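You operate a simulated robot arm through the tools that you are given. There is no shell and no other tool. Be economical: measure what you need, move in short steps, check, and stop when the job is done.

Carry out the task below with a simulated robot arm. There is one attempt and no reset: what you move stays moved.

Task
Put things in order on the green mat. At the end: the blue glass from the green mat stands where the teal screw tin stood; the red block stands on top of the yellow note block; the blue block stands where the blue glass stood; the teal screw tin stands on top of the white stone block; whatever was shut is shut again. Leave all else as you found it, and nothing knocked over.

It is judged by the outcome, as a careful person would: the job done as asked, and still so three seconds after it is handed in. It fails if anything else is knocked over, pushed out of place, dropped, spilled or broken.

Robot
A 7-joint arm with a two-finger parallel gripper, fixed in place. Base frame: the origin is at the foot of the arm, x ahead of it, y to its left, z up; the work surface is at about z = 0. Lengths are in m, angles in degrees, forces in N, time in s.
With the tool pointing down near the work surface it reaches from about 0.22 to 0.58 m from the base axis. Its first joint turns from -66.0 to 66.0 degrees. Payload 2.5 kg.
The TCP is the grasp point between the finger pads, 0.023 m short of the fingertips. In the tool frame z runs along the fingers and y along their closing line. Largest opening 0.094 m; finger width 0.038, thickness 0.01; the body of the gripper, 0.054 by 0.096 m, starts 0.039 m behind the TCP.
Orientation is told as [roll, pitch, yaw] about the base's x, y, z axes, in that order, counted from this pose: with the fingers straight down and closing along the base's y, the tool's x points along the base's -x, its y along +y and its z along -z.

Tools
- The arm moves only by the tool drive_tool. Its argument "plan" is a list of rows, each a list of 3 entries, a list of its own where there are three numbers: the opening, from 0 (shut) to 1 (fully open), then the shift along the base's x, y, z in m, then the turn, a rotation vector about the base's x, y, z in rad. In form: [[grip, [x, y, z], [rx, ry, rz]], ...]. A call has 1 to 8 rows; each row shifts and turns the commanded pose from where the row before left it. A row lasts 0.2 s, in which the tool goes at most 0.05 m and 8.6 degrees; a call with a longer step from one row to the next is refused whole, and so is a gripper value outside its range. Where a pose cannot be reached the arm comes as near as it can. A force on the tool above 40 N (or 10 N above the force at the start of the call, whichever is more), or a blocked arm, ends the call early, and 0.2 s more pass. Each finger travels about 0.108 m/s and halts on what it meets, pressing with about 40 N; the grip force reading is that of the motor and also rises with nothing between the fingers. The clock runs only during rows and for 0.2 s after the last one: add rows that do not move to give the fingers time. The reply holds the time, the measured pose of the TCP, the force on the tool along the base axes, the opening and the grip force, in the units named above and with some noise, and new pictures: "show" is both (left out), scene, wrist or none.
- Cameras (640 x 400 px; columns grow to the right, rows downward): "scene" is fixed at [0.0756, -0.3854, 0.5753]; the picture's right is [0.99, -0.11, 0.00], its down [-0.05, -0.40, -0.92] and it looks along [0.10, 0.91, -0.40] (base axes); focal length 369 px, centre (320, 200). "wrist" rides on the gripper at [0.086, 0.016, -0.075] in the tool frame; the picture's right is [-0.18, 0.98, 0.00], its down [-0.58, -0.11, -0.81] and it looks along [-0.79, -0.15, 0.59] (tool axes); focal length 243 px, centre (320, 200). There is no depth. A picture from a camera that has moved, and an enlarged one, comes with that camera's place and axes in the base frame and with its lens. The place of the scene camera against the robot may be out by one fixed shift of up to 0.025 m in any direction.
- close_up(camera, box): a new picture of the part [left, top, right, bottom] of that camera's present view, enlarged. It takes no simulated time.
- job_done(): hands the job in; it is judged then, once.

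Go step by step. Nothing tells you positions but the pictures and the camera data: compare them with the known pose of the tool, close in by small moves and look again before you grip or let go. The budget is 120 turns and 170 pictures, counting those below and the enlarged ones. Unless the task says otherwise, let go and move clear before handing in, and close with one line.

The tools are called after "Call:" by a JSON object that holds its "method" and its "body". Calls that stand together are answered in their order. drive_tool: Moves the arm, as the interface text tells. Its arguments: {"type":"object","properties":{"plan":{"type":"array"},"show":{"type":"string","enum":["both","scene","wrist","none"]}},"required":["plan"]} The other tools are called the same way: close_up (camera, box) takes an enlarged picture of a part of a camera's view; job_done () hands the job in.

At the start:

```text
time: 0.0
ee_pos: [0.2316, 0.251, 0.3112]
tool_rot: [0.1, 0.0, 0.0]
contact_force: [0.2, 0.8, 0.2]
gripper_width: 0.0939
gripper_force: 0.0
```

scene: 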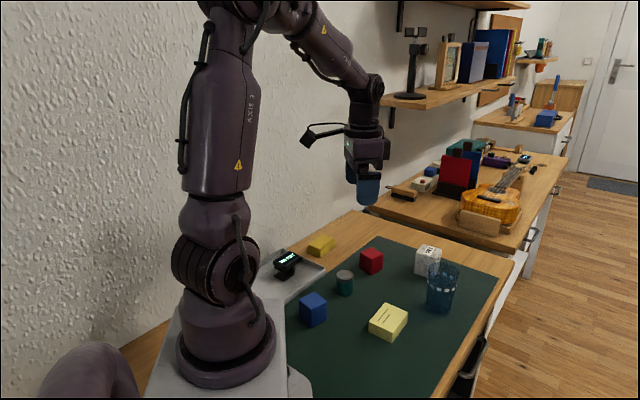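
wrist: 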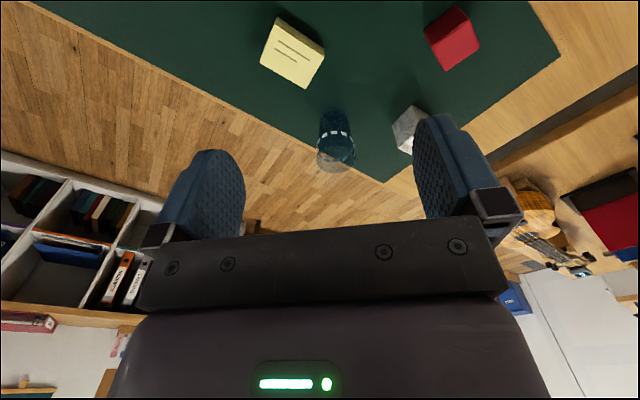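

I see the mat with blue block, teal tin, red block, white stone block, blue glass and yellow note block; a yellow block lies off the mat. I take enlarged views first to measure.

Call:
{"method": "close_up", "body": {"camera": "scene", "box": [270, 220, 390, 295]}}

Call:
{"method": "close_up", "body": {"camera": "scene", "box": [280, 220, 520, 370]}}

Call:
{"method": "close_up", "body": {"camera": "wrist", "box": [240, 0, 560, 200]}}

```text
5.33 times, centred on (330, 258) of scene
camera zoom: at [0.0756, -0.3854, 0.5753], right [0.99, -0.11, 0.0], down [-0.05, -0.4, -0.92], along [0.1, 0.91, -0.4], focal length 1969 px, centre (267, -107)
```

zoom: 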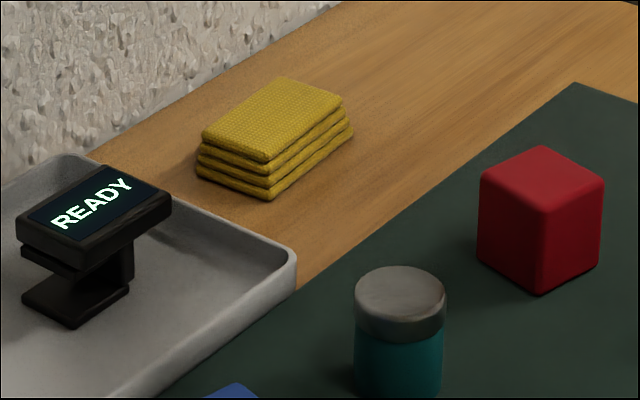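

```text
2.67 times, centred on (400, 295) of scene
camera zoom: at [0.0756, -0.3854, 0.5753], right [0.99, -0.11, 0.0], down [-0.05, -0.4, -0.92], along [0.1, 0.91, -0.4], focal length 985 px, centre (107, -53)
```

zoom: 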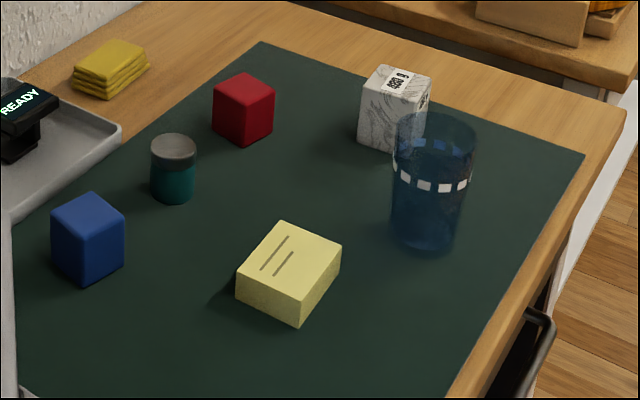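

```text
2.00 times, centred on (400, 100) of wrist
camera zoom: at [0.1456, 0.2684, 0.3852], right [0.18, 0.98, 0.0], down [0.58, -0.11, 0.81], along [0.79, -0.15, -0.59], focal length 485 px, centre (160, 400)
```

zoom: 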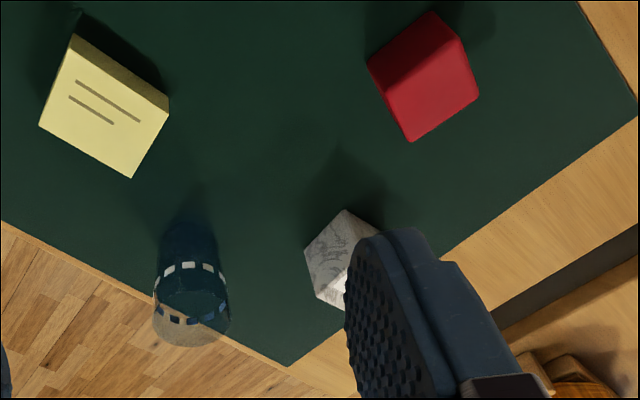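

Positions estimated (roughly): red (0.307,0.42), yellow (0.287,0.21), tin (0.216,0.34), blue (0.13,0.25), glass (0.419,0.245), white (0.445,0.395). I move above the red block, turning to its angle of about 36°, and look.

Call:
{"method": "drive_tool", "body": {"plan": [[1, [0.012, 0.031, -0.025], [0, 0, 0.126]], [1, [0.012, 0.031, -0.025], [0, 0, 0.126]], [1, [0.012, 0.031, -0.025], [0, 0, 0.126]], [1, [0.012, 0.031, -0.025], [0, 0, 0.126]], [1, [0.012, 0.031, -0.025], [0, 0, 0.126]], [1, [0, 0, 0], [0, 0, 0]]]}}

```text
time: 1.4
ee_pos: [0.2887, 0.4037, 0.1867]
tool_rot: [0.0, 0.1, 36.1]
contact_force: [0.1, -0.6, 1.1]
gripper_width: 0.0939
gripper_force: 0.0
camera wrist: at [0.2114, 0.3678, 0.2602], right [-0.43, 0.9, 0.0], down [0.53, 0.26, 0.81], along [0.73, 0.35, -0.59], focal length 243 px, centre (320, 200)
```

scene: 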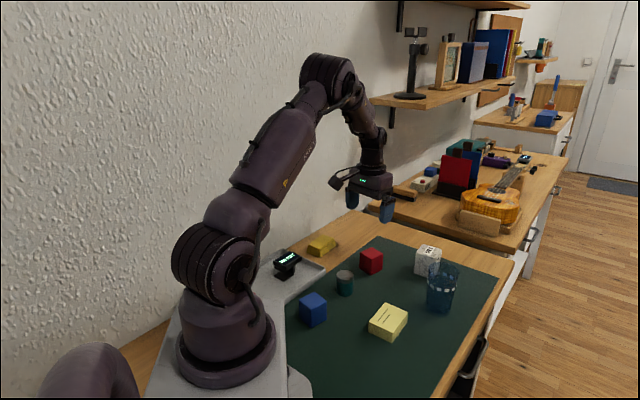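
wrist: 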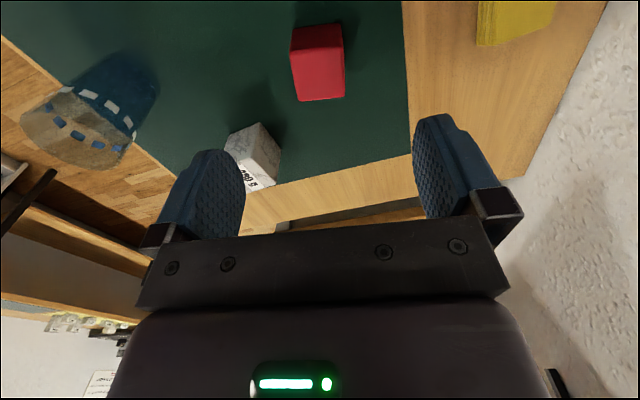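

The red block is aligned with the fingers. I enlarge it to get its exact centre.

Call:
{"method": "close_up", "body": {"camera": "wrist", "box": [220, 0, 400, 112]}}

```text
3.56 times, centred on (310, 56) of wrist
camera zoom: at [0.2114, 0.3678, 0.2602], right [-0.43, 0.9, 0.0], down [0.53, 0.26, 0.81], along [0.73, 0.35, -0.59], focal length 863 px, centre (356, 712)
```

zoom: 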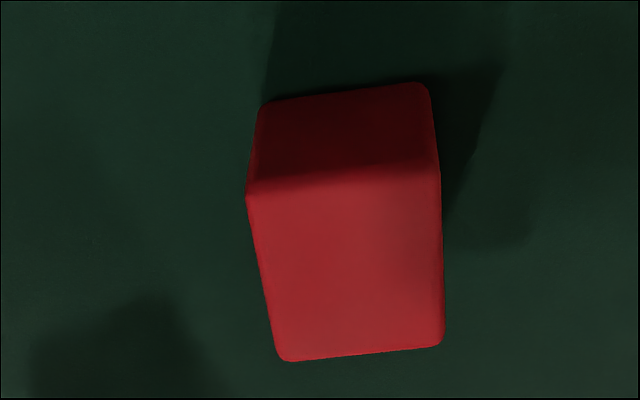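

Red block: centre about (0.311, 0.414), a 0.045 cube at about 31° yaw. I go down around it.

Call:
{"method": "drive_tool", "body": {"plan": [[1, [0.0225, 0.0103, -0.02], [0, 0, -0.087]], [1, [0, 0, -0.035], [0, 0, 0]], [1, [0, 0, -0.035], [0, 0, 0]], [1, [0, 0, -0.035], [0, 0, 0]], [1, [0, 0, -0.033], [0, 0, 0]], [1, [0, 0, 0], [0, 0, 0]]], "show": "wrist"}}

```text
time: 2.8
ee_pos: [0.3145, 0.4176, 0.0291]
tool_rot: [0.0, 0.0, 31.2]
contact_force: [-0.1, -0.1, -0.7]
gripper_width: 0.0941
gripper_force: 0.2
camera wrist: at [0.2328, 0.3876, 0.1028], right [-0.35, 0.94, 0.0], down [0.55, 0.21, 0.81], along [0.76, 0.28, -0.59], focal length 243 px, centre (320, 200)
```

wrist: 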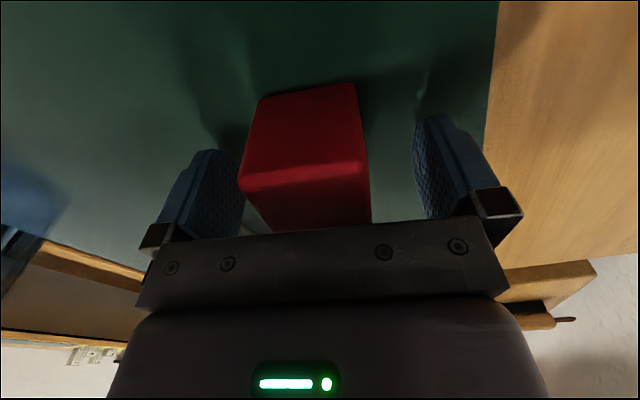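

The block lies slightly to the left between the fingers; I shift 4 mm, close, and lift.

Call:
{"method": "drive_tool", "body": {"plan": [[1, [0.0015, -0.004, 0], [0, 0, 0]], [0.3, [0, 0, 0], [0, 0, 0]], [0.3, [0, 0, 0], [0, 0, 0]], [0.3, [0, 0, 0], [0, 0, 0]]], "show": "wrist"}}

```text
time: 3.8
ee_pos: [0.3142, 0.413, 0.0284]
tool_rot: [0.0, 0.1, 31.1]
contact_force: [0.2, -0.8, 2.2]
gripper_width: 0.0443
gripper_force: 40.2
camera wrist: at [0.2336, 0.3832, 0.1028], right [-0.35, 0.94, 0.0], down [0.55, 0.21, 0.81], along [0.76, 0.28, -0.59], focal length 243 px, centre (320, 200)
```

wrist: 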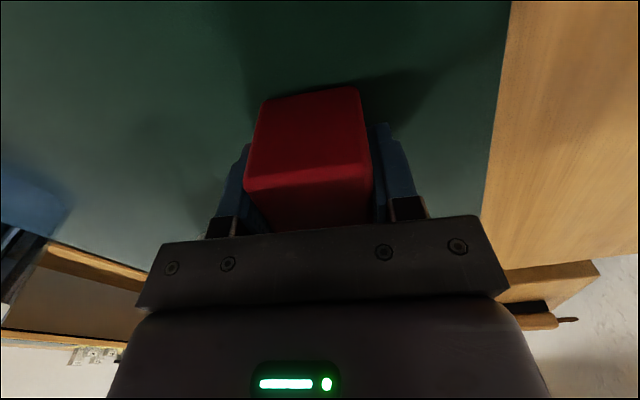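

The red block is held. I lift it and carry it above the yellow note block, turning toward its ~44° yaw.

Call:
{"method": "drive_tool", "body": {"plan": [[0.3, [0, 0, 0.04], [0, 0, 0]], [0.3, [0, 0, 0.048], [0, 0, 0]], [0.3, [0, 0, 0.047], [0, 0, 0]], [0.3, [-0.0054, -0.0416, 0], [0, 0, 0.07]], [0.3, [-0.0054, -0.0416, 0], [0, 0, 0.07]], [0.3, [-0.0054, -0.0416, 0], [0, 0, 0.07]], [0.3, [-0.0054, -0.0416, 0], [0, 0, 0]], [0.3, [-0.0054, -0.0416, 0], [0, 0, 0]]]}}

Call:
{"method": "close_up", "body": {"camera": "wrist", "box": [160, 0, 480, 200]}}

```text
time: 5.6
ee_pos: [0.2878, 0.202, 0.1662]
tool_rot: [0.0, -0.2, 43.2]
contact_force: [-0.2, -0.2, -0.4]
gripper_width: 0.0446
gripper_force: 39.7
camera wrist: at [0.2152, 0.1562, 0.2395], right [-0.54, 0.84, 0.0], down [0.5, 0.32, 0.81], along [0.68, 0.44, -0.59], focal length 243 px, centre (320, 200)
```

scene: 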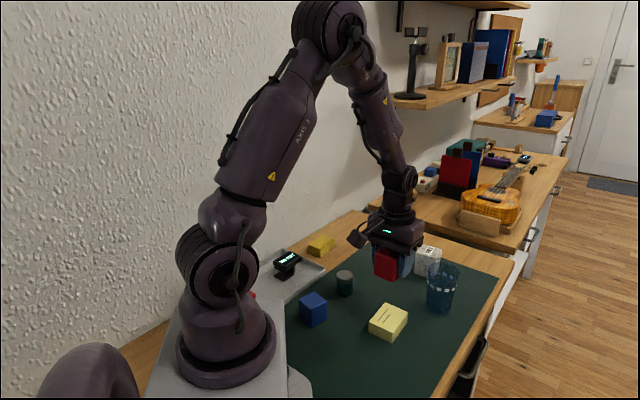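
wrist: 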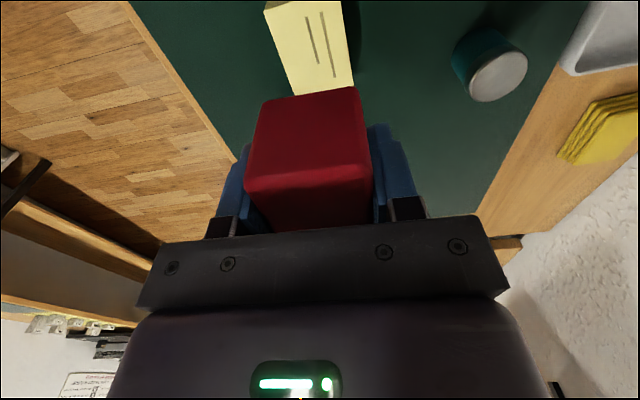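

```text
2.00 times, centred on (320, 100) of wrist
camera zoom: at [0.2152, 0.1562, 0.2395], right [-0.54, 0.84, 0.0], down [0.5, 0.32, 0.81], along [0.68, 0.44, -0.59], focal length 485 px, centre (320, 400)
```

zoom: 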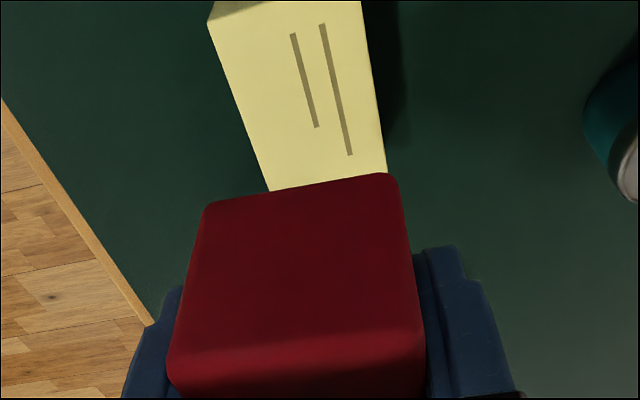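

The yellow block's centre is about (0.289, 0.202), right under the held red block. I lower to just above it and look.

Call:
{"method": "drive_tool", "body": {"plan": [[0.3, [0.002, 0, -0.035], [0, 0, 0]], [0.3, [0, 0, -0.035], [0, 0, 0]], [0.3, [0, 0, -0.03], [0, 0, 0]], [0.3, [0, 0, 0], [0, 0, 0]]]}}

Call:
{"method": "close_up", "body": {"camera": "scene", "box": [330, 260, 450, 350]}}

```text
time: 6.6
ee_pos: [0.2909, 0.2064, 0.0629]
tool_rot: [0.1, 0.0, 43.2]
contact_force: [-0.2, -0.5, -0.2]
gripper_width: 0.0442
gripper_force: 40.2
camera wrist: at [0.2163, 0.1604, 0.1377], right [-0.54, 0.84, 0.0], down [0.5, 0.32, 0.81], along [0.68, 0.43, -0.59], focal length 243 px, centre (320, 200)
```

scene: 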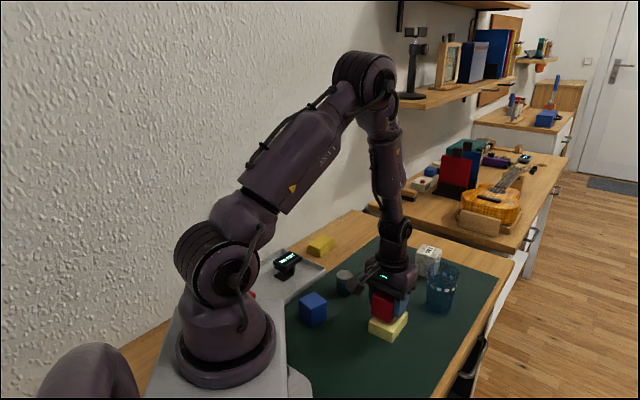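
wrist: 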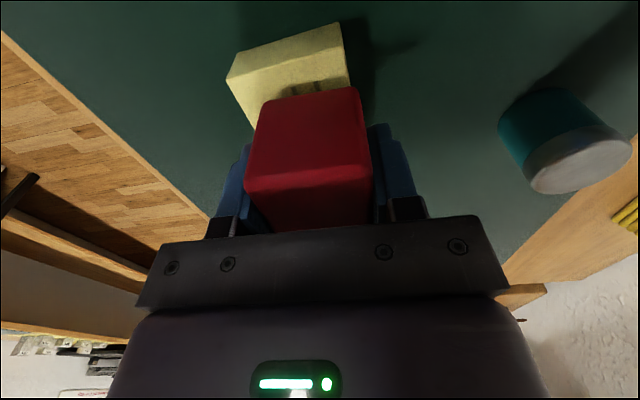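

```text
4.44 times, centred on (390, 305) of scene
camera zoom: at [0.0756, -0.3853, 0.5753], right [0.99, -0.11, 0.0], down [-0.05, -0.4, -0.92], along [0.1, 0.91, -0.4], focal length 1641 px, centre (9, -267)
```

zoom: 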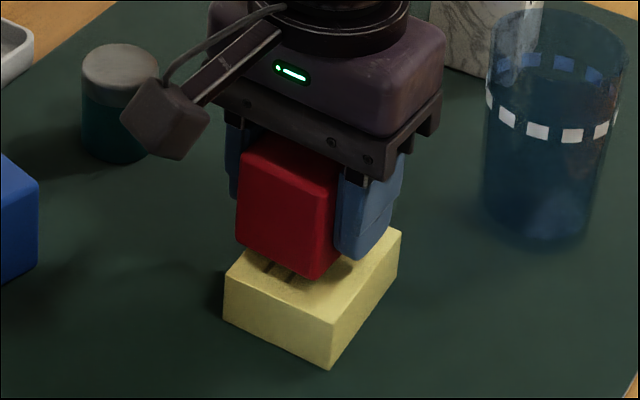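

Red is just above yellow. I enlarge the wrist view to check the sideways centring.

Call:
{"method": "close_up", "body": {"camera": "wrist", "box": [200, 0, 424, 140]}}

```text
2.86 times, centred on (312, 70) of wrist
camera zoom: at [0.2163, 0.1604, 0.1377], right [-0.54, 0.84, 0.0], down [0.5, 0.32, 0.81], along [0.68, 0.43, -0.59], focal length 693 px, centre (343, 571)
```

zoom: 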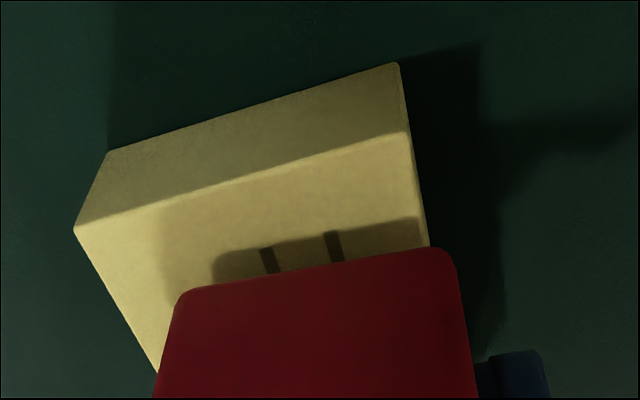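

Yellow's height is about 0.028 and its centre about (0.2915, 0.200). I shift 6 mm in −y and lower to touch.

Call:
{"method": "drive_tool", "body": {"plan": [[0.3, [0.0005, -0.0065, 0], [0, 0, 0]], [0.3, [0, 0, -0.004], [0, 0, 0]], [0.3, [0, 0, -0.002], [0, 0, 0]]], "show": "none"}}

Call:
{"method": "close_up", "body": {"camera": "scene", "box": [360, 280, 420, 350]}}

```text
time: 7.4
ee_pos: [0.2905, 0.1989, 0.0579]
tool_rot: [-0.1, 0.1, 43.2]
contact_force: [0.3, -0.8, -0.8]
gripper_width: 0.0444
gripper_force: 39.8
```

```text
5.71 times, centred on (390, 315) of scene
camera zoom: at [0.0756, -0.3854, 0.5753], right [0.99, -0.11, 0.0], down [-0.05, -0.4, -0.92], along [0.1, 0.91, -0.4], focal length 2110 px, centre (-80, -457)
```

zoom: 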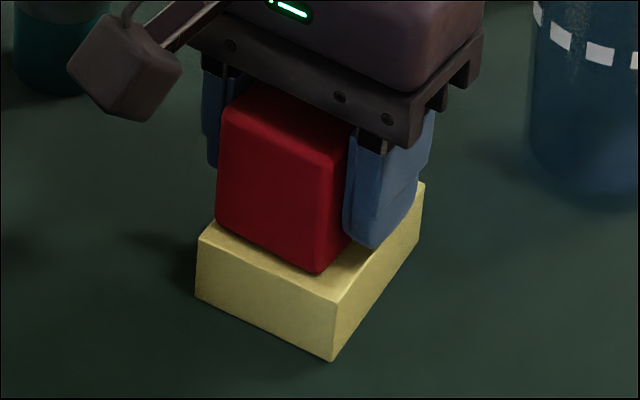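

Nearly touching; I go down by 1 mm steps until the force shows contact.

Call:
{"method": "drive_tool", "body": {"plan": [[0.3, [0, 0, -0.001], [0, 0, 0]], [0.3, [0, 0, 0], [0, 0, 0]]], "show": "none"}}

Call:
{"method": "drive_tool", "body": {"plan": [[0.3, [0, 0, -0.001], [0, 0, 0]], [0.3, [0, 0, 0], [0, 0, 0]]], "show": "none"}}

```text
time: 8.0
ee_pos: [0.2906, 0.1975, 0.0562]
tool_rot: [0.0, 0.0, 43.2]
contact_force: [-0.4, -0.9, 1.5]
gripper_width: 0.0445
gripper_force: 40.2
```

```text
time: 8.6
ee_pos: [0.2921, 0.1983, 0.0546]
tool_rot: [0.0, 0.0, 43.2]
contact_force: [-5.9, -1.9, 29.6]
gripper_width: 0.0443
gripper_force: 40.1
```

Contact is made. I relieve the pressure, open, and rise.

Call:
{"method": "drive_tool", "body": {"plan": [[0.3, [0, 0, 0.001], [0, 0, 0]], [0.7, [0, 0, 0], [0, 0, 0]], [1, [0, 0, 0], [0, 0, 0]], [1, [0, 0, 0], [0, 0, 0]], [1, [0, 0, 0.03], [0, 0, 0]], [1, [0, 0, 0.04], [0, 0, 0]], [1, [0, 0, 0.04], [0, 0, 0]]]}}

Call:
{"method": "close_up", "body": {"camera": "scene", "box": [280, 220, 520, 370]}}

```text
time: 10.2
ee_pos: [0.2901, 0.1986, 0.1672]
tool_rot: [-0.1, 0.1, 43.1]
contact_force: [0.1, 0.0, -0.8]
gripper_width: 0.0938
gripper_force: 0.0
camera wrist: at [0.2174, 0.152, 0.2412], right [-0.54, 0.84, 0.0], down [0.5, 0.32, 0.81], along [0.68, 0.43, -0.59], focal length 243 px, centre (320, 200)
```

scene: 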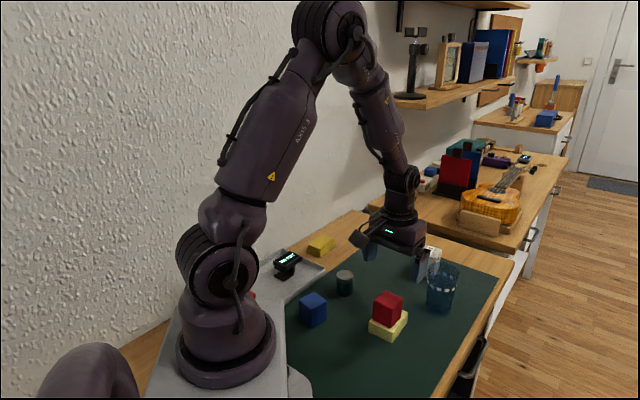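
wrist: 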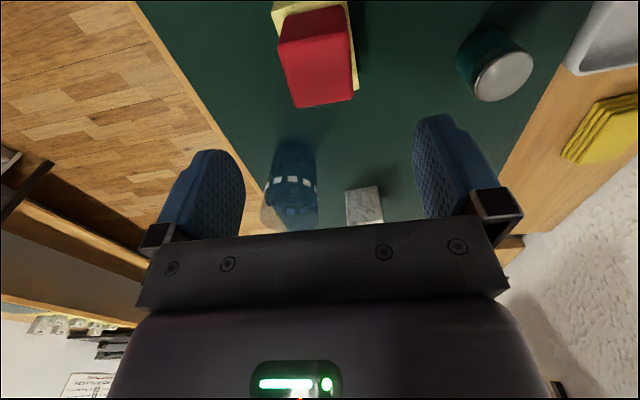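

```text
2.67 times, centred on (400, 295) of scene
camera zoom: at [0.0756, -0.3853, 0.5753], right [0.99, -0.11, 0.0], down [-0.05, -0.4, -0.92], along [0.1, 0.91, -0.4], focal length 985 px, centre (107, -53)
```

zoom: 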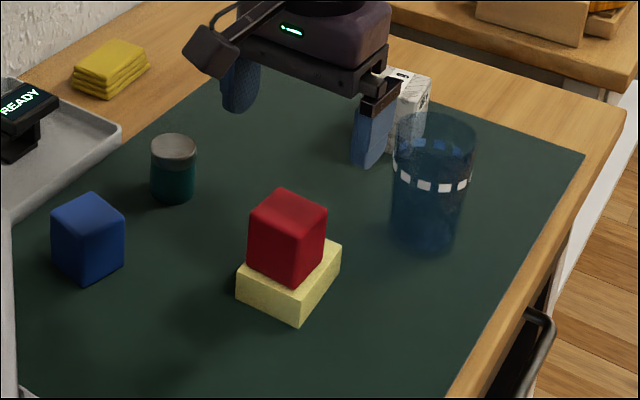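

Red stands squarely on yellow. Next the tin, at about (0.219, 0.328); I move above it and look.

Call:
{"method": "drive_tool", "body": {"plan": [[1, [-0.018, 0.032, 0], [0, 0, 0]], [1, [-0.018, 0.032, 0], [0, 0, 0]], [1, [-0.018, 0.032, 0], [0, 0, 0]], [1, [-0.018, 0.032, 0], [0, 0, 0]], [1, [0, 0, 0], [0, 0, 0]]], "show": "none"}}

Call:
{"method": "close_up", "body": {"camera": "wrist", "box": [220, 0, 460, 150]}}

```text
time: 11.4
ee_pos: [0.219, 0.3249, 0.163]
tool_rot: [0.0, 0.0, 43.1]
contact_force: [0.4, 0.8, 0.6]
gripper_width: 0.0941
gripper_force: 0.0
```

```text
2.67 times, centred on (340, 75) of wrist
camera zoom: at [0.146, 0.2794, 0.2372], right [-0.54, 0.84, 0.0], down [0.5, 0.32, 0.81], along [0.68, 0.43, -0.59], focal length 647 px, centre (267, 533)
```

zoom: 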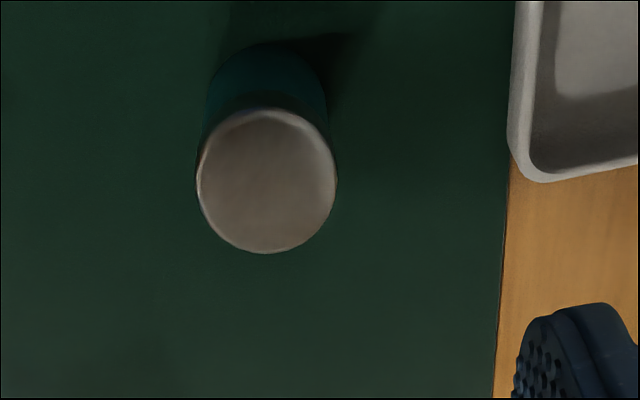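

Tin: centre (0.2226, 0.3279), diameter 0.040, height 0.047. I go down around it.

Call:
{"method": "drive_tool", "body": {"plan": [[1, [0.0036, 0.003, -0.03], [0, 0, 0]], [1, [0, 0, -0.04], [0, 0, 0]], [1, [0, 0, -0.035], [0, 0, 0]], [1, [0, 0, -0.025], [0, 0, 0]], [1, [0, 0, 0], [0, 0, 0]]], "show": "wrist"}}

```text
time: 12.6
ee_pos: [0.2229, 0.3277, 0.0365]
tool_rot: [-0.1, 0.0, 43.2]
contact_force: [-0.2, 0.4, 0.1]
gripper_width: 0.0941
gripper_force: 0.2
camera wrist: at [0.1496, 0.2823, 0.1099], right [-0.54, 0.84, 0.0], down [0.5, 0.32, 0.81], along [0.68, 0.43, -0.59], focal length 243 px, centre (320, 200)
```

wrist: 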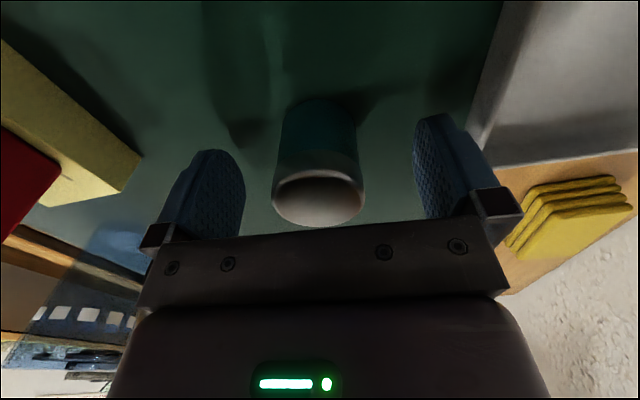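

Well centred. I lower 3 mm and close.

Call:
{"method": "drive_tool", "body": {"plan": [[1, [0, 0, -0.003], [0, 0, 0]], [0.3, [0, 0, 0], [0, 0, 0]], [0.3, [0, 0, 0], [0, 0, 0]], [0.3, [0, 0, 0], [0, 0, 0]]], "show": "wrist"}}

```text
time: 13.6
ee_pos: [0.2227, 0.3278, 0.0323]
tool_rot: [0.0, 0.0, 43.2]
contact_force: [-0.1, 0.1, -0.1]
gripper_width: 0.0387
gripper_force: 39.9
camera wrist: at [0.1492, 0.2819, 0.1069], right [-0.54, 0.84, 0.0], down [0.5, 0.32, 0.81], along [0.68, 0.43, -0.59], focal length 243 px, centre (320, 200)
```

wrist: 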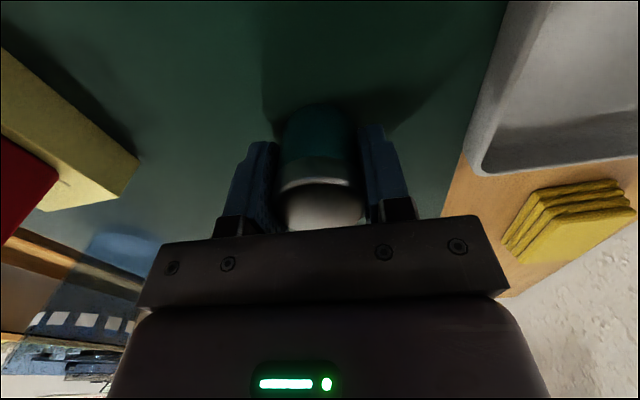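

Gripped. I lift and carry the tin toward the white stone block, stopping short to look.

Call:
{"method": "drive_tool", "body": {"plan": [[0.3, [0, 0, 0.045], [0, 0, 0]], [0.3, [0, 0, 0.048], [0, 0, 0]], [0.3, [0, 0, 0.048], [0, 0, 0]], [0.3, [0.045, 0.0115, 0], [0, 0, 0]], [0.3, [0.045, 0.0115, 0], [0, 0, 0]], [0.3, [0.045, 0.0115, 0], [0, 0, 0]], [0.3, [0.035, 0.0115, 0], [0, 0, 0]], [0.3, [0, 0, 0], [0, 0, 0]]]}}

Call:
{"method": "close_up", "body": {"camera": "wrist", "box": [160, 0, 480, 200]}}

```text
time: 15.4
ee_pos: [0.3923, 0.3715, 0.1694]
tool_rot: [-0.1, 0.1, 43.2]
contact_force: [-0.1, -0.6, -0.6]
gripper_width: 0.039
gripper_force: 39.9
camera wrist: at [0.3196, 0.3261, 0.2441], right [-0.54, 0.84, 0.0], down [0.5, 0.32, 0.81], along [0.68, 0.43, -0.59], focal length 243 px, centre (320, 200)
```

scene: 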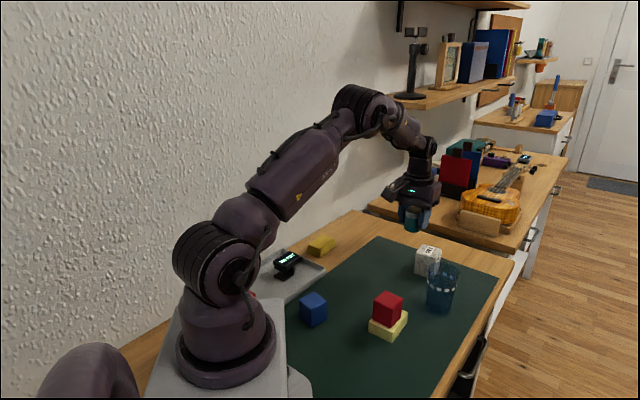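
wrist: 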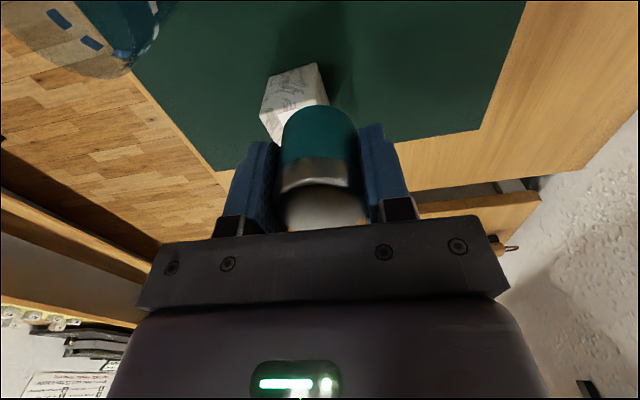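

```text
2.00 times, centred on (320, 100) of wrist
camera zoom: at [0.3196, 0.3261, 0.2441], right [-0.54, 0.84, 0.0], down [0.5, 0.32, 0.81], along [0.68, 0.43, -0.59], focal length 485 px, centre (320, 400)
```

zoom: 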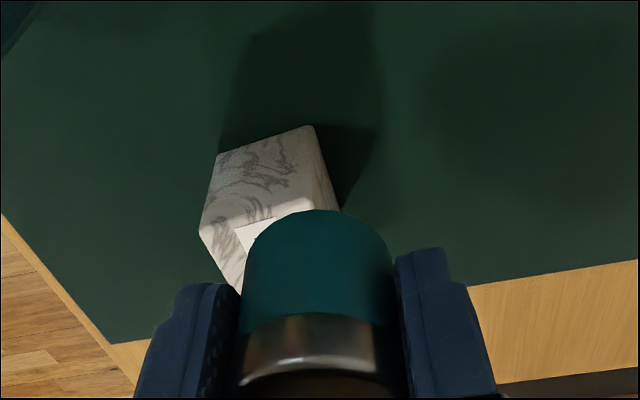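

The white block's front edge is located; I enlarge the scene view to get its depth and height.

Call:
{"method": "close_up", "body": {"camera": "scene", "box": [404, 235, 468, 285]}}

```text
8.00 times, centred on (436, 260) of scene
camera zoom: at [0.0756, -0.3854, 0.5753], right [0.99, -0.11, 0.0], down [-0.05, -0.4, -0.92], along [0.1, 0.91, -0.4], focal length 2954 px, centre (-608, -280)
```

zoom: 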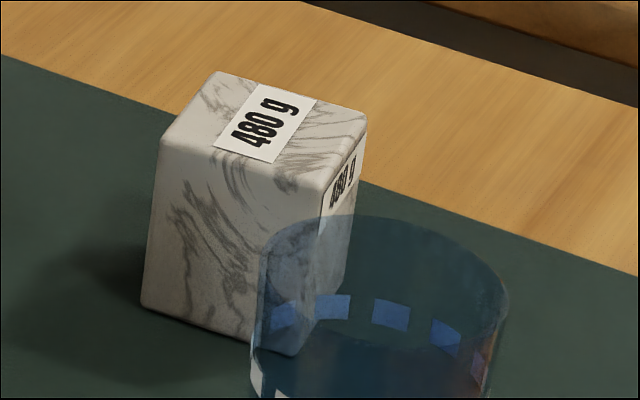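

White block: centre about (0.450, 0.384), about 0.052 square, height about 0.06. I move above it and partway down.

Call:
{"method": "drive_tool", "body": {"plan": [[0.3, [0.029, 0.006, 0], [0, 0, 0]], [0.3, [0.029, 0.0065, 0], [0, 0, 0]], [0.3, [0, 0, -0.03], [0, 0, 0]], [0.3, [0, 0, -0.028], [0, 0, 0]], [0.3, [0, 0, 0], [0, 0, 0]]]}}

Call:
{"method": "close_up", "body": {"camera": "scene", "box": [390, 220, 470, 280]}}

Call:
{"method": "close_up", "body": {"camera": "wrist", "box": [200, 0, 424, 140]}}

```text
time: 16.6
ee_pos: [0.4492, 0.3873, 0.1124]
tool_rot: [-0.1, 0.0, 43.2]
contact_force: [-0.5, 0.2, 0.0]
gripper_width: 0.0385
gripper_force: 39.8
camera wrist: at [0.376, 0.3416, 0.1866], right [-0.54, 0.84, 0.0], down [0.5, 0.32, 0.81], along [0.68, 0.43, -0.59], focal length 243 px, centre (320, 200)
```

scene: 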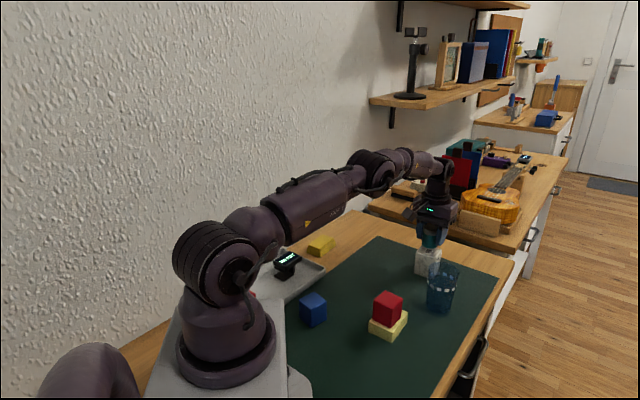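
wrist: 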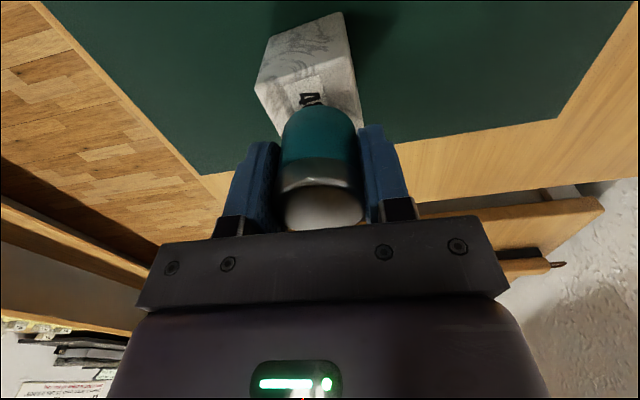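

```text
6.67 times, centred on (430, 250) of scene
camera zoom: at [0.0756, -0.3854, 0.5753], right [0.99, -0.11, 0.0], down [-0.05, -0.4, -0.92], along [0.1, 0.91, -0.4], focal length 2462 px, centre (-413, -133)
```

zoom: 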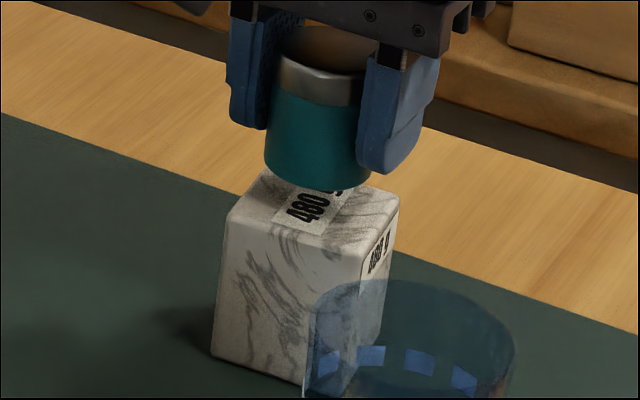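

```text
2.86 times, centred on (312, 70) of wrist
camera zoom: at [0.376, 0.3416, 0.1866], right [-0.54, 0.84, 0.0], down [0.5, 0.32, 0.81], along [0.68, 0.43, -0.59], focal length 693 px, centre (343, 571)
```

zoom: 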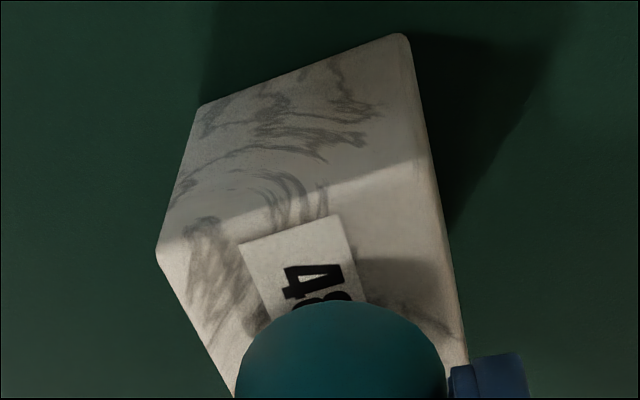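

Height about 0.062; the tin is centred within ~2 mm. I lower it slowly.

Call:
{"method": "drive_tool", "body": {"plan": [[0.3, [0, -0.002, -0.007], [0, 0, 0]], [0.3, [0, 0, -0.006], [0, 0, 0]], [0.3, [0, 0, 0], [0, 0, 0]]], "show": "none"}}

Call:
{"method": "close_up", "body": {"camera": "scene", "box": [390, 220, 470, 280]}}

```text
time: 17.4
ee_pos: [0.4496, 0.3854, 0.101]
tool_rot: [0.0, 0.0, 43.2]
contact_force: [0.1, -1.2, -0.9]
gripper_width: 0.0388
gripper_force: 39.6
```

```text
6.67 times, centred on (430, 250) of scene
camera zoom: at [0.0756, -0.3854, 0.5753], right [0.99, -0.11, 0.0], down [-0.05, -0.4, -0.92], along [0.1, 0.91, -0.4], focal length 2462 px, centre (-413, -133)
```

zoom: 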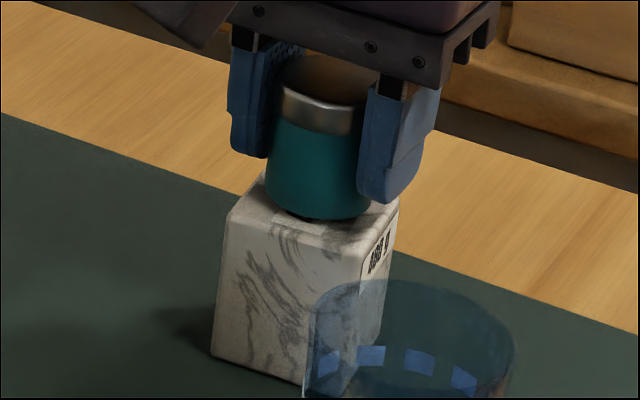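

Call:
{"method": "drive_tool", "body": {"plan": [[0.3, [0, 0, -0.002], [0, 0, 0]], [0.3, [0, 0, -0.002], [0, 0, 0]], [0.3, [0, 0, 0], [0, 0, 0]]], "show": "none"}}

Call:
{"method": "close_up", "body": {"camera": "scene", "box": [390, 220, 470, 280]}}

```text
time: 18.2
ee_pos: [0.4488, 0.3842, 0.0979]
tool_rot: [0.0, -0.2, 43.1]
contact_force: [0.4, 0.4, 1.2]
gripper_width: 0.039
gripper_force: 39.9
```

```text
6.67 times, centred on (430, 250) of scene
camera zoom: at [0.0756, -0.3854, 0.5753], right [0.99, -0.11, 0.0], down [-0.05, -0.4, -0.92], along [0.1, 0.91, -0.4], focal length 2462 px, centre (-413, -133)
```

zoom: 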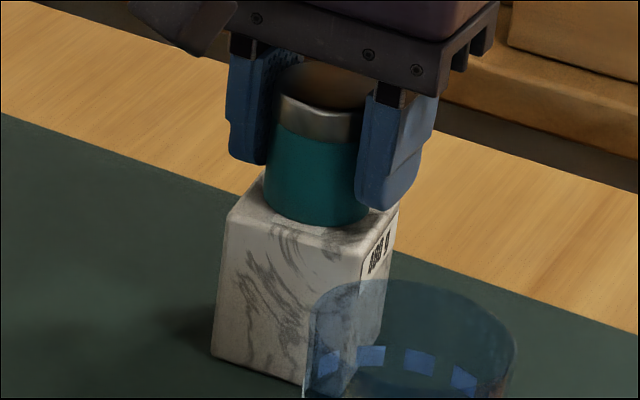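

Close to contact and centred. I continue down by millimetres.

Call:
{"method": "drive_tool", "body": {"plan": [[0.3, [0, 0, -0.001], [0, 0, 0]], [0.3, [0, 0, 0], [0, 0, 0]]], "show": "none"}}

Call:
{"method": "drive_tool", "body": {"plan": [[0.3, [0, 0, -0.001], [0, 0, 0]], [0.3, [0, 0, 0], [0, 0, 0]]], "show": "none"}}

```text
time: 18.8
ee_pos: [0.4498, 0.3848, 0.0984]
tool_rot: [0.0, 0.1, 43.1]
contact_force: [-4.8, -2.7, 9.2]
gripper_width: 0.0387
gripper_force: 40.3
```

```text
time: 19.4
ee_pos: [0.4507, 0.3863, 0.0989]
tool_rot: [0.0, -0.3, 43.1]
contact_force: [-4.4, -6.2, 23.1]
gripper_width: 0.0386
gripper_force: 40.1
```

Contact. I relieve it, open, rise and look.

Call:
{"method": "drive_tool", "body": {"plan": [[0.3, [0, 0, 0.0013], [0, 0, 0]], [0.6, [0, 0, 0], [0, 0, 0]], [0.9, [0, 0, 0], [0, 0, 0]], [1, [0, 0, 0], [0, 0, 0]], [1, [0, 0, 0.03], [0, 0, 0]], [1, [0, 0, 0.04], [0, 0, 0]], [1, [0, 0, 0.03], [0, 0, 0]]], "show": "wrist"}}

Call:
{"method": "close_up", "body": {"camera": "scene", "box": [390, 220, 518, 316]}}

```text
time: 21.0
ee_pos: [0.4482, 0.3857, 0.1988]
tool_rot: [-0.1, 0.0, 43.1]
contact_force: [0.9, 1.6, 0.5]
gripper_width: 0.094
gripper_force: 0.1
camera wrist: at [0.3762, 0.3397, 0.2728], right [-0.54, 0.84, 0.0], down [0.5, 0.32, 0.81], along [0.68, 0.43, -0.59], focal length 243 px, centre (320, 200)
```

wrist: 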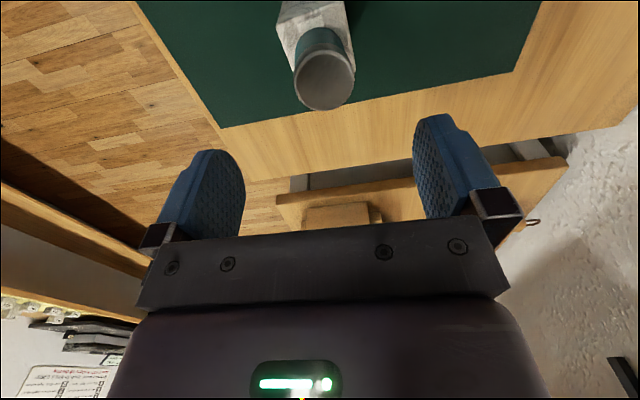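

```text
4.17 times, centred on (454, 268) of scene
camera zoom: at [0.0756, -0.3854, 0.5753], right [0.99, -0.11, 0.0], down [-0.05, -0.4, -0.92], along [0.1, 0.91, -0.4], focal length 1539 px, centre (-238, -83)
```

zoom: 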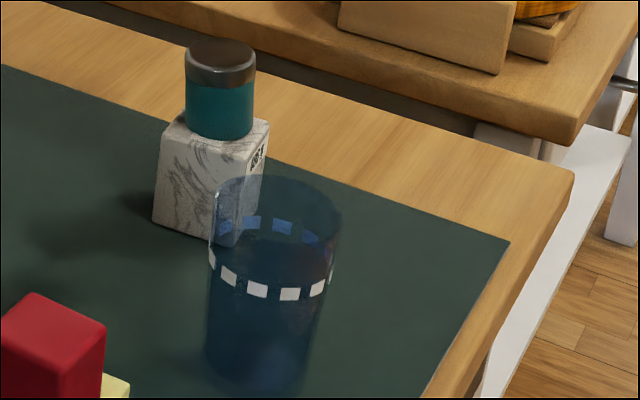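

The tin stands on the white block. Next the glass at about (0.425, 0.243), roughly 0.104 tall and 0.07 wide; I move to look at it from just short of it.

Call:
{"method": "drive_tool", "body": {"plan": [[1, [-0.016, -0.0425, 0], [0, 0, 0]], [1, [-0.016, -0.0425, 0], [0, 0, 0]], [1, [-0.016, -0.0425, 0], [0, 0, 0]], [1, [-0.016, -0.0425, 0], [0, 0, 0]], [1, [0, 0, 0], [0, 0, 0]]], "show": "wrist"}}

Call:
{"method": "close_up", "body": {"camera": "wrist", "box": [200, 0, 424, 140]}}

Call:
{"method": "close_up", "body": {"camera": "scene", "box": [400, 240, 480, 320]}}

```text
time: 22.2
ee_pos: [0.3835, 0.216, 0.2003]
tool_rot: [0.0, 0.0, 43.1]
contact_force: [-0.3, -0.7, -0.3]
gripper_width: 0.0939
gripper_force: 0.0
camera wrist: at [0.3103, 0.1708, 0.2745], right [-0.54, 0.84, 0.0], down [0.5, 0.32, 0.81], along [0.68, 0.43, -0.59], focal length 243 px, centre (320, 200)
```

wrist: 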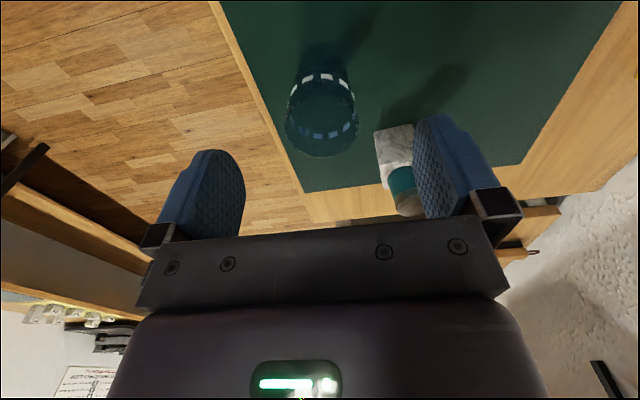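

```text
2.86 times, centred on (312, 70) of wrist
camera zoom: at [0.3103, 0.1708, 0.2745], right [-0.54, 0.84, 0.0], down [0.5, 0.32, 0.81], along [0.68, 0.43, -0.59], focal length 693 px, centre (343, 571)
```

zoom: 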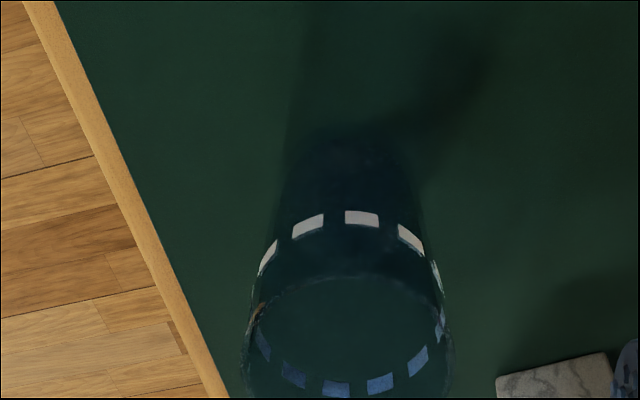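

```text
5.00 times, centred on (440, 280) of scene
camera zoom: at [0.0755, -0.3854, 0.5753], right [0.99, -0.11, 0.0], down [-0.05, -0.4, -0.92], along [0.1, 0.91, -0.4], focal length 1846 px, centre (-280, -200)
```

zoom: 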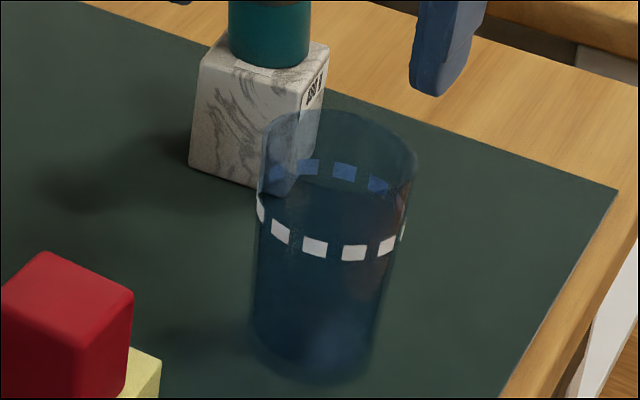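

I look closer at the glass to pin down its rim and width.

Call:
{"method": "close_up", "body": {"camera": "wrist", "box": [250, 30, 410, 170]}}

```text
2.86 times, centred on (330, 100) of wrist
camera zoom: at [0.3103, 0.1708, 0.2745], right [-0.54, 0.84, 0.0], down [0.5, 0.32, 0.81], along [0.68, 0.43, -0.59], focal length 693 px, centre (291, 486)
```

zoom: 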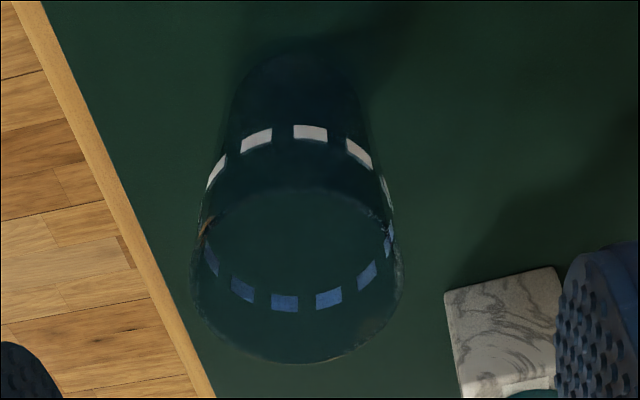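

Glass: centre about (0.421, 0.242), rim about 0.066 wide, height about 0.10. I move above and stop with the fingertips near rim height to check.

Call:
{"method": "drive_tool", "body": {"plan": [[1, [0.0375, 0.026, 0], [0, 0, 0]], [1, [0, 0, -0.03], [0, 0, 0]], [1, [0, 0, -0.03], [0, 0, 0]], [1, [0, 0, 0], [0, 0, 0]]]}}

Call:
{"method": "close_up", "body": {"camera": "scene", "box": [390, 220, 486, 316]}}

Call:
{"method": "close_up", "body": {"camera": "wrist", "box": [140, 20, 500, 245]}}

```text
time: 23.2
ee_pos: [0.4231, 0.2409, 0.1353]
tool_rot: [0.0, 0.0, 43.1]
contact_force: [-0.1, -0.3, 0.1]
gripper_width: 0.094
gripper_force: 0.1
camera wrist: at [0.3504, 0.1953, 0.2094], right [-0.54, 0.84, 0.0], down [0.5, 0.32, 0.81], along [0.68, 0.43, -0.59], focal length 243 px, centre (320, 200)
```

scene: 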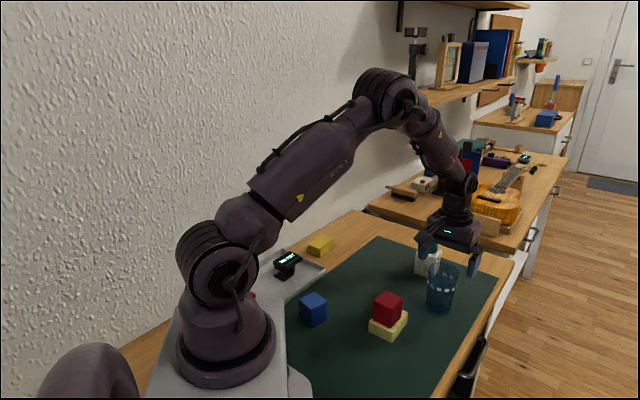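
wrist: 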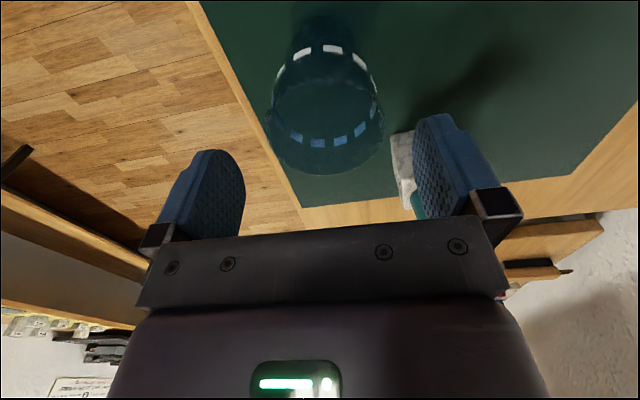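

```text
4.17 times, centred on (438, 268) of scene
camera zoom: at [0.0756, -0.3854, 0.5753], right [0.99, -0.11, 0.0], down [-0.05, -0.4, -0.92], along [0.1, 0.91, -0.4], focal length 1539 px, centre (-172, -83)
```

zoom: 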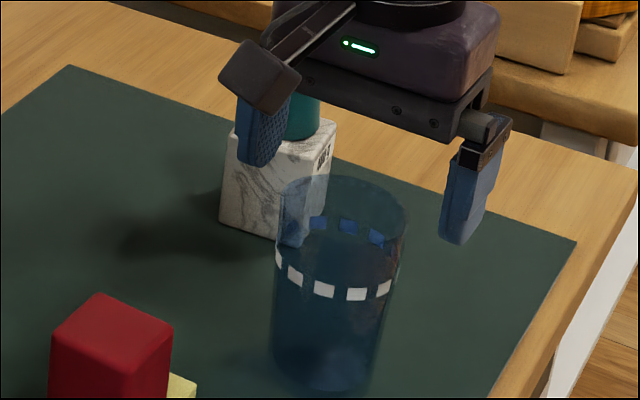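

```text
1.78 times, centred on (320, 132) of wrist
camera zoom: at [0.3504, 0.1953, 0.2094], right [-0.54, 0.84, 0.0], down [0.5, 0.32, 0.81], along [0.68, 0.43, -0.59], focal length 431 px, centre (320, 320)
```

zoom: 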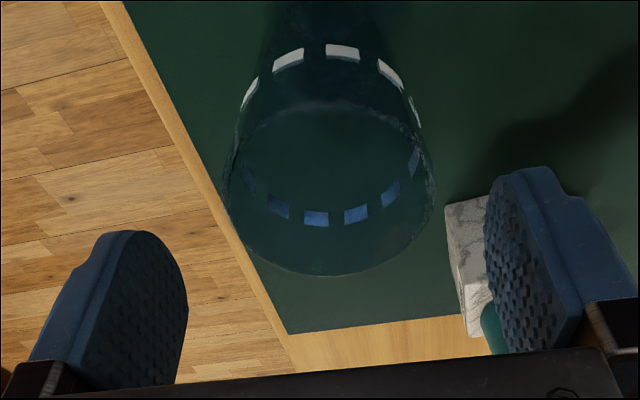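

The rim is about 0.100 high with centre (0.419, 0.2415). I correct by 3 mm and lower to grip height.

Call:
{"method": "drive_tool", "body": {"plan": [[1, [-0.003, 0.001, -0.01], [0, 0, 0]], [1, [0, 0, -0.025], [0, 0, 0]], [1, [0, 0, -0.025], [0, 0, 0]], [1, [0, 0, 0], [0, 0, 0]]], "show": "wrist"}}

Call:
{"method": "close_up", "body": {"camera": "scene", "box": [390, 220, 486, 316]}}

```text
time: 24.2
ee_pos: [0.4206, 0.2439, 0.0775]
tool_rot: [0.0, -0.1, 43.2]
contact_force: [-0.4, 0.4, -0.3]
gripper_width: 0.0939
gripper_force: 0.1
camera wrist: at [0.3473, 0.1986, 0.1519], right [-0.54, 0.84, 0.0], down [0.5, 0.32, 0.81], along [0.68, 0.43, -0.59], focal length 243 px, centre (320, 200)
```

wrist: 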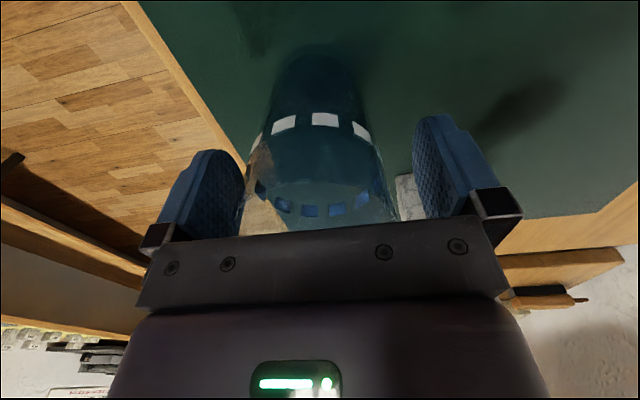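

```text
4.17 times, centred on (438, 268) of scene
camera zoom: at [0.0756, -0.3854, 0.5753], right [0.99, -0.11, 0.0], down [-0.05, -0.4, -0.92], along [0.1, 0.91, -0.4], focal length 1539 px, centre (-172, -83)
```

zoom: 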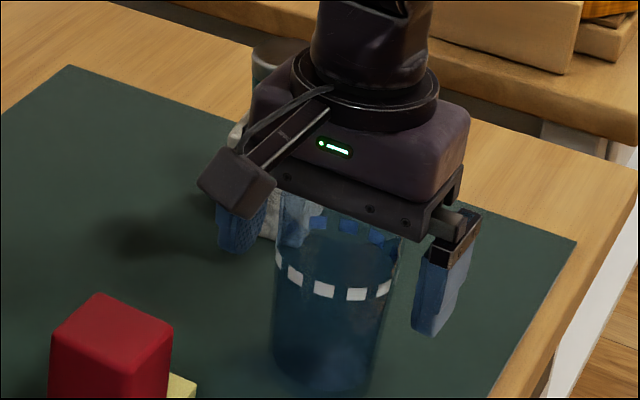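

Fingers straddle the glass. I close gently, aiming just below its width.

Call:
{"method": "drive_tool", "body": {"plan": [[0.8, [0, 0, 0], [0, 0, 0]], [0.7, [0, 0, 0], [0, 0, 0]], [0.64, [0, 0, 0], [0, 0, 0]], [0.64, [0, 0, 0], [0, 0, 0]]], "show": "none"}}

```text
time: 25.2
ee_pos: [0.4201, 0.2443, 0.0785]
tool_rot: [0.0, 0.0, 43.1]
contact_force: [0.3, 0.1, -0.5]
gripper_width: 0.0626
gripper_force: 40.3
```

The fingers hold the glass at 0.0626. I lift it a little and check.

Call:
{"method": "drive_tool", "body": {"plan": [[0.6, [0, 0, 0.01], [0, 0, 0]], [0.6, [0, 0, 0.02], [0, 0, 0]], [0.6, [0, 0, 0], [0, 0, 0]]], "show": "wrist"}}

Call:
{"method": "close_up", "body": {"camera": "scene", "box": [390, 220, 486, 316]}}

```text
time: 26.0
ee_pos: [0.4211, 0.243, 0.1085]
tool_rot: [0.0, 0.0, 43.1]
contact_force: [0.8, 0.1, -1.7]
gripper_width: 0.0626
gripper_force: 39.6
camera wrist: at [0.3476, 0.1966, 0.1827], right [-0.54, 0.84, 0.0], down [0.5, 0.32, 0.81], along [0.68, 0.43, -0.59], focal length 243 px, centre (320, 200)
```

wrist: 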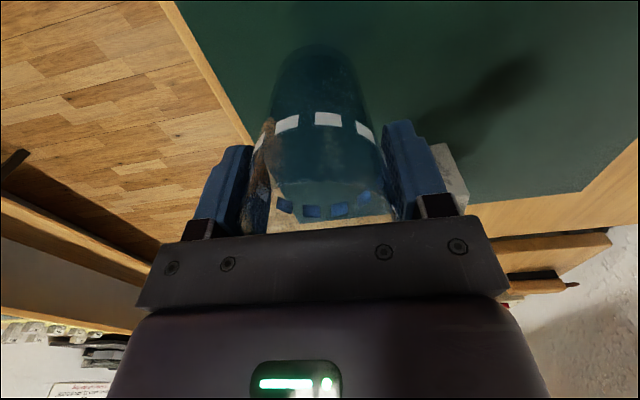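

```text
4.17 times, centred on (438, 268) of scene
camera zoom: at [0.0756, -0.3854, 0.5753], right [0.99, -0.11, 0.0], down [-0.05, -0.4, -0.92], along [0.1, 0.91, -0.4], focal length 1539 px, centre (-172, -83)
```

zoom: 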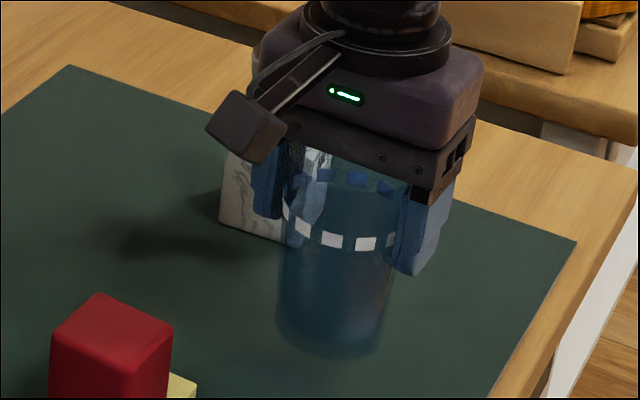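

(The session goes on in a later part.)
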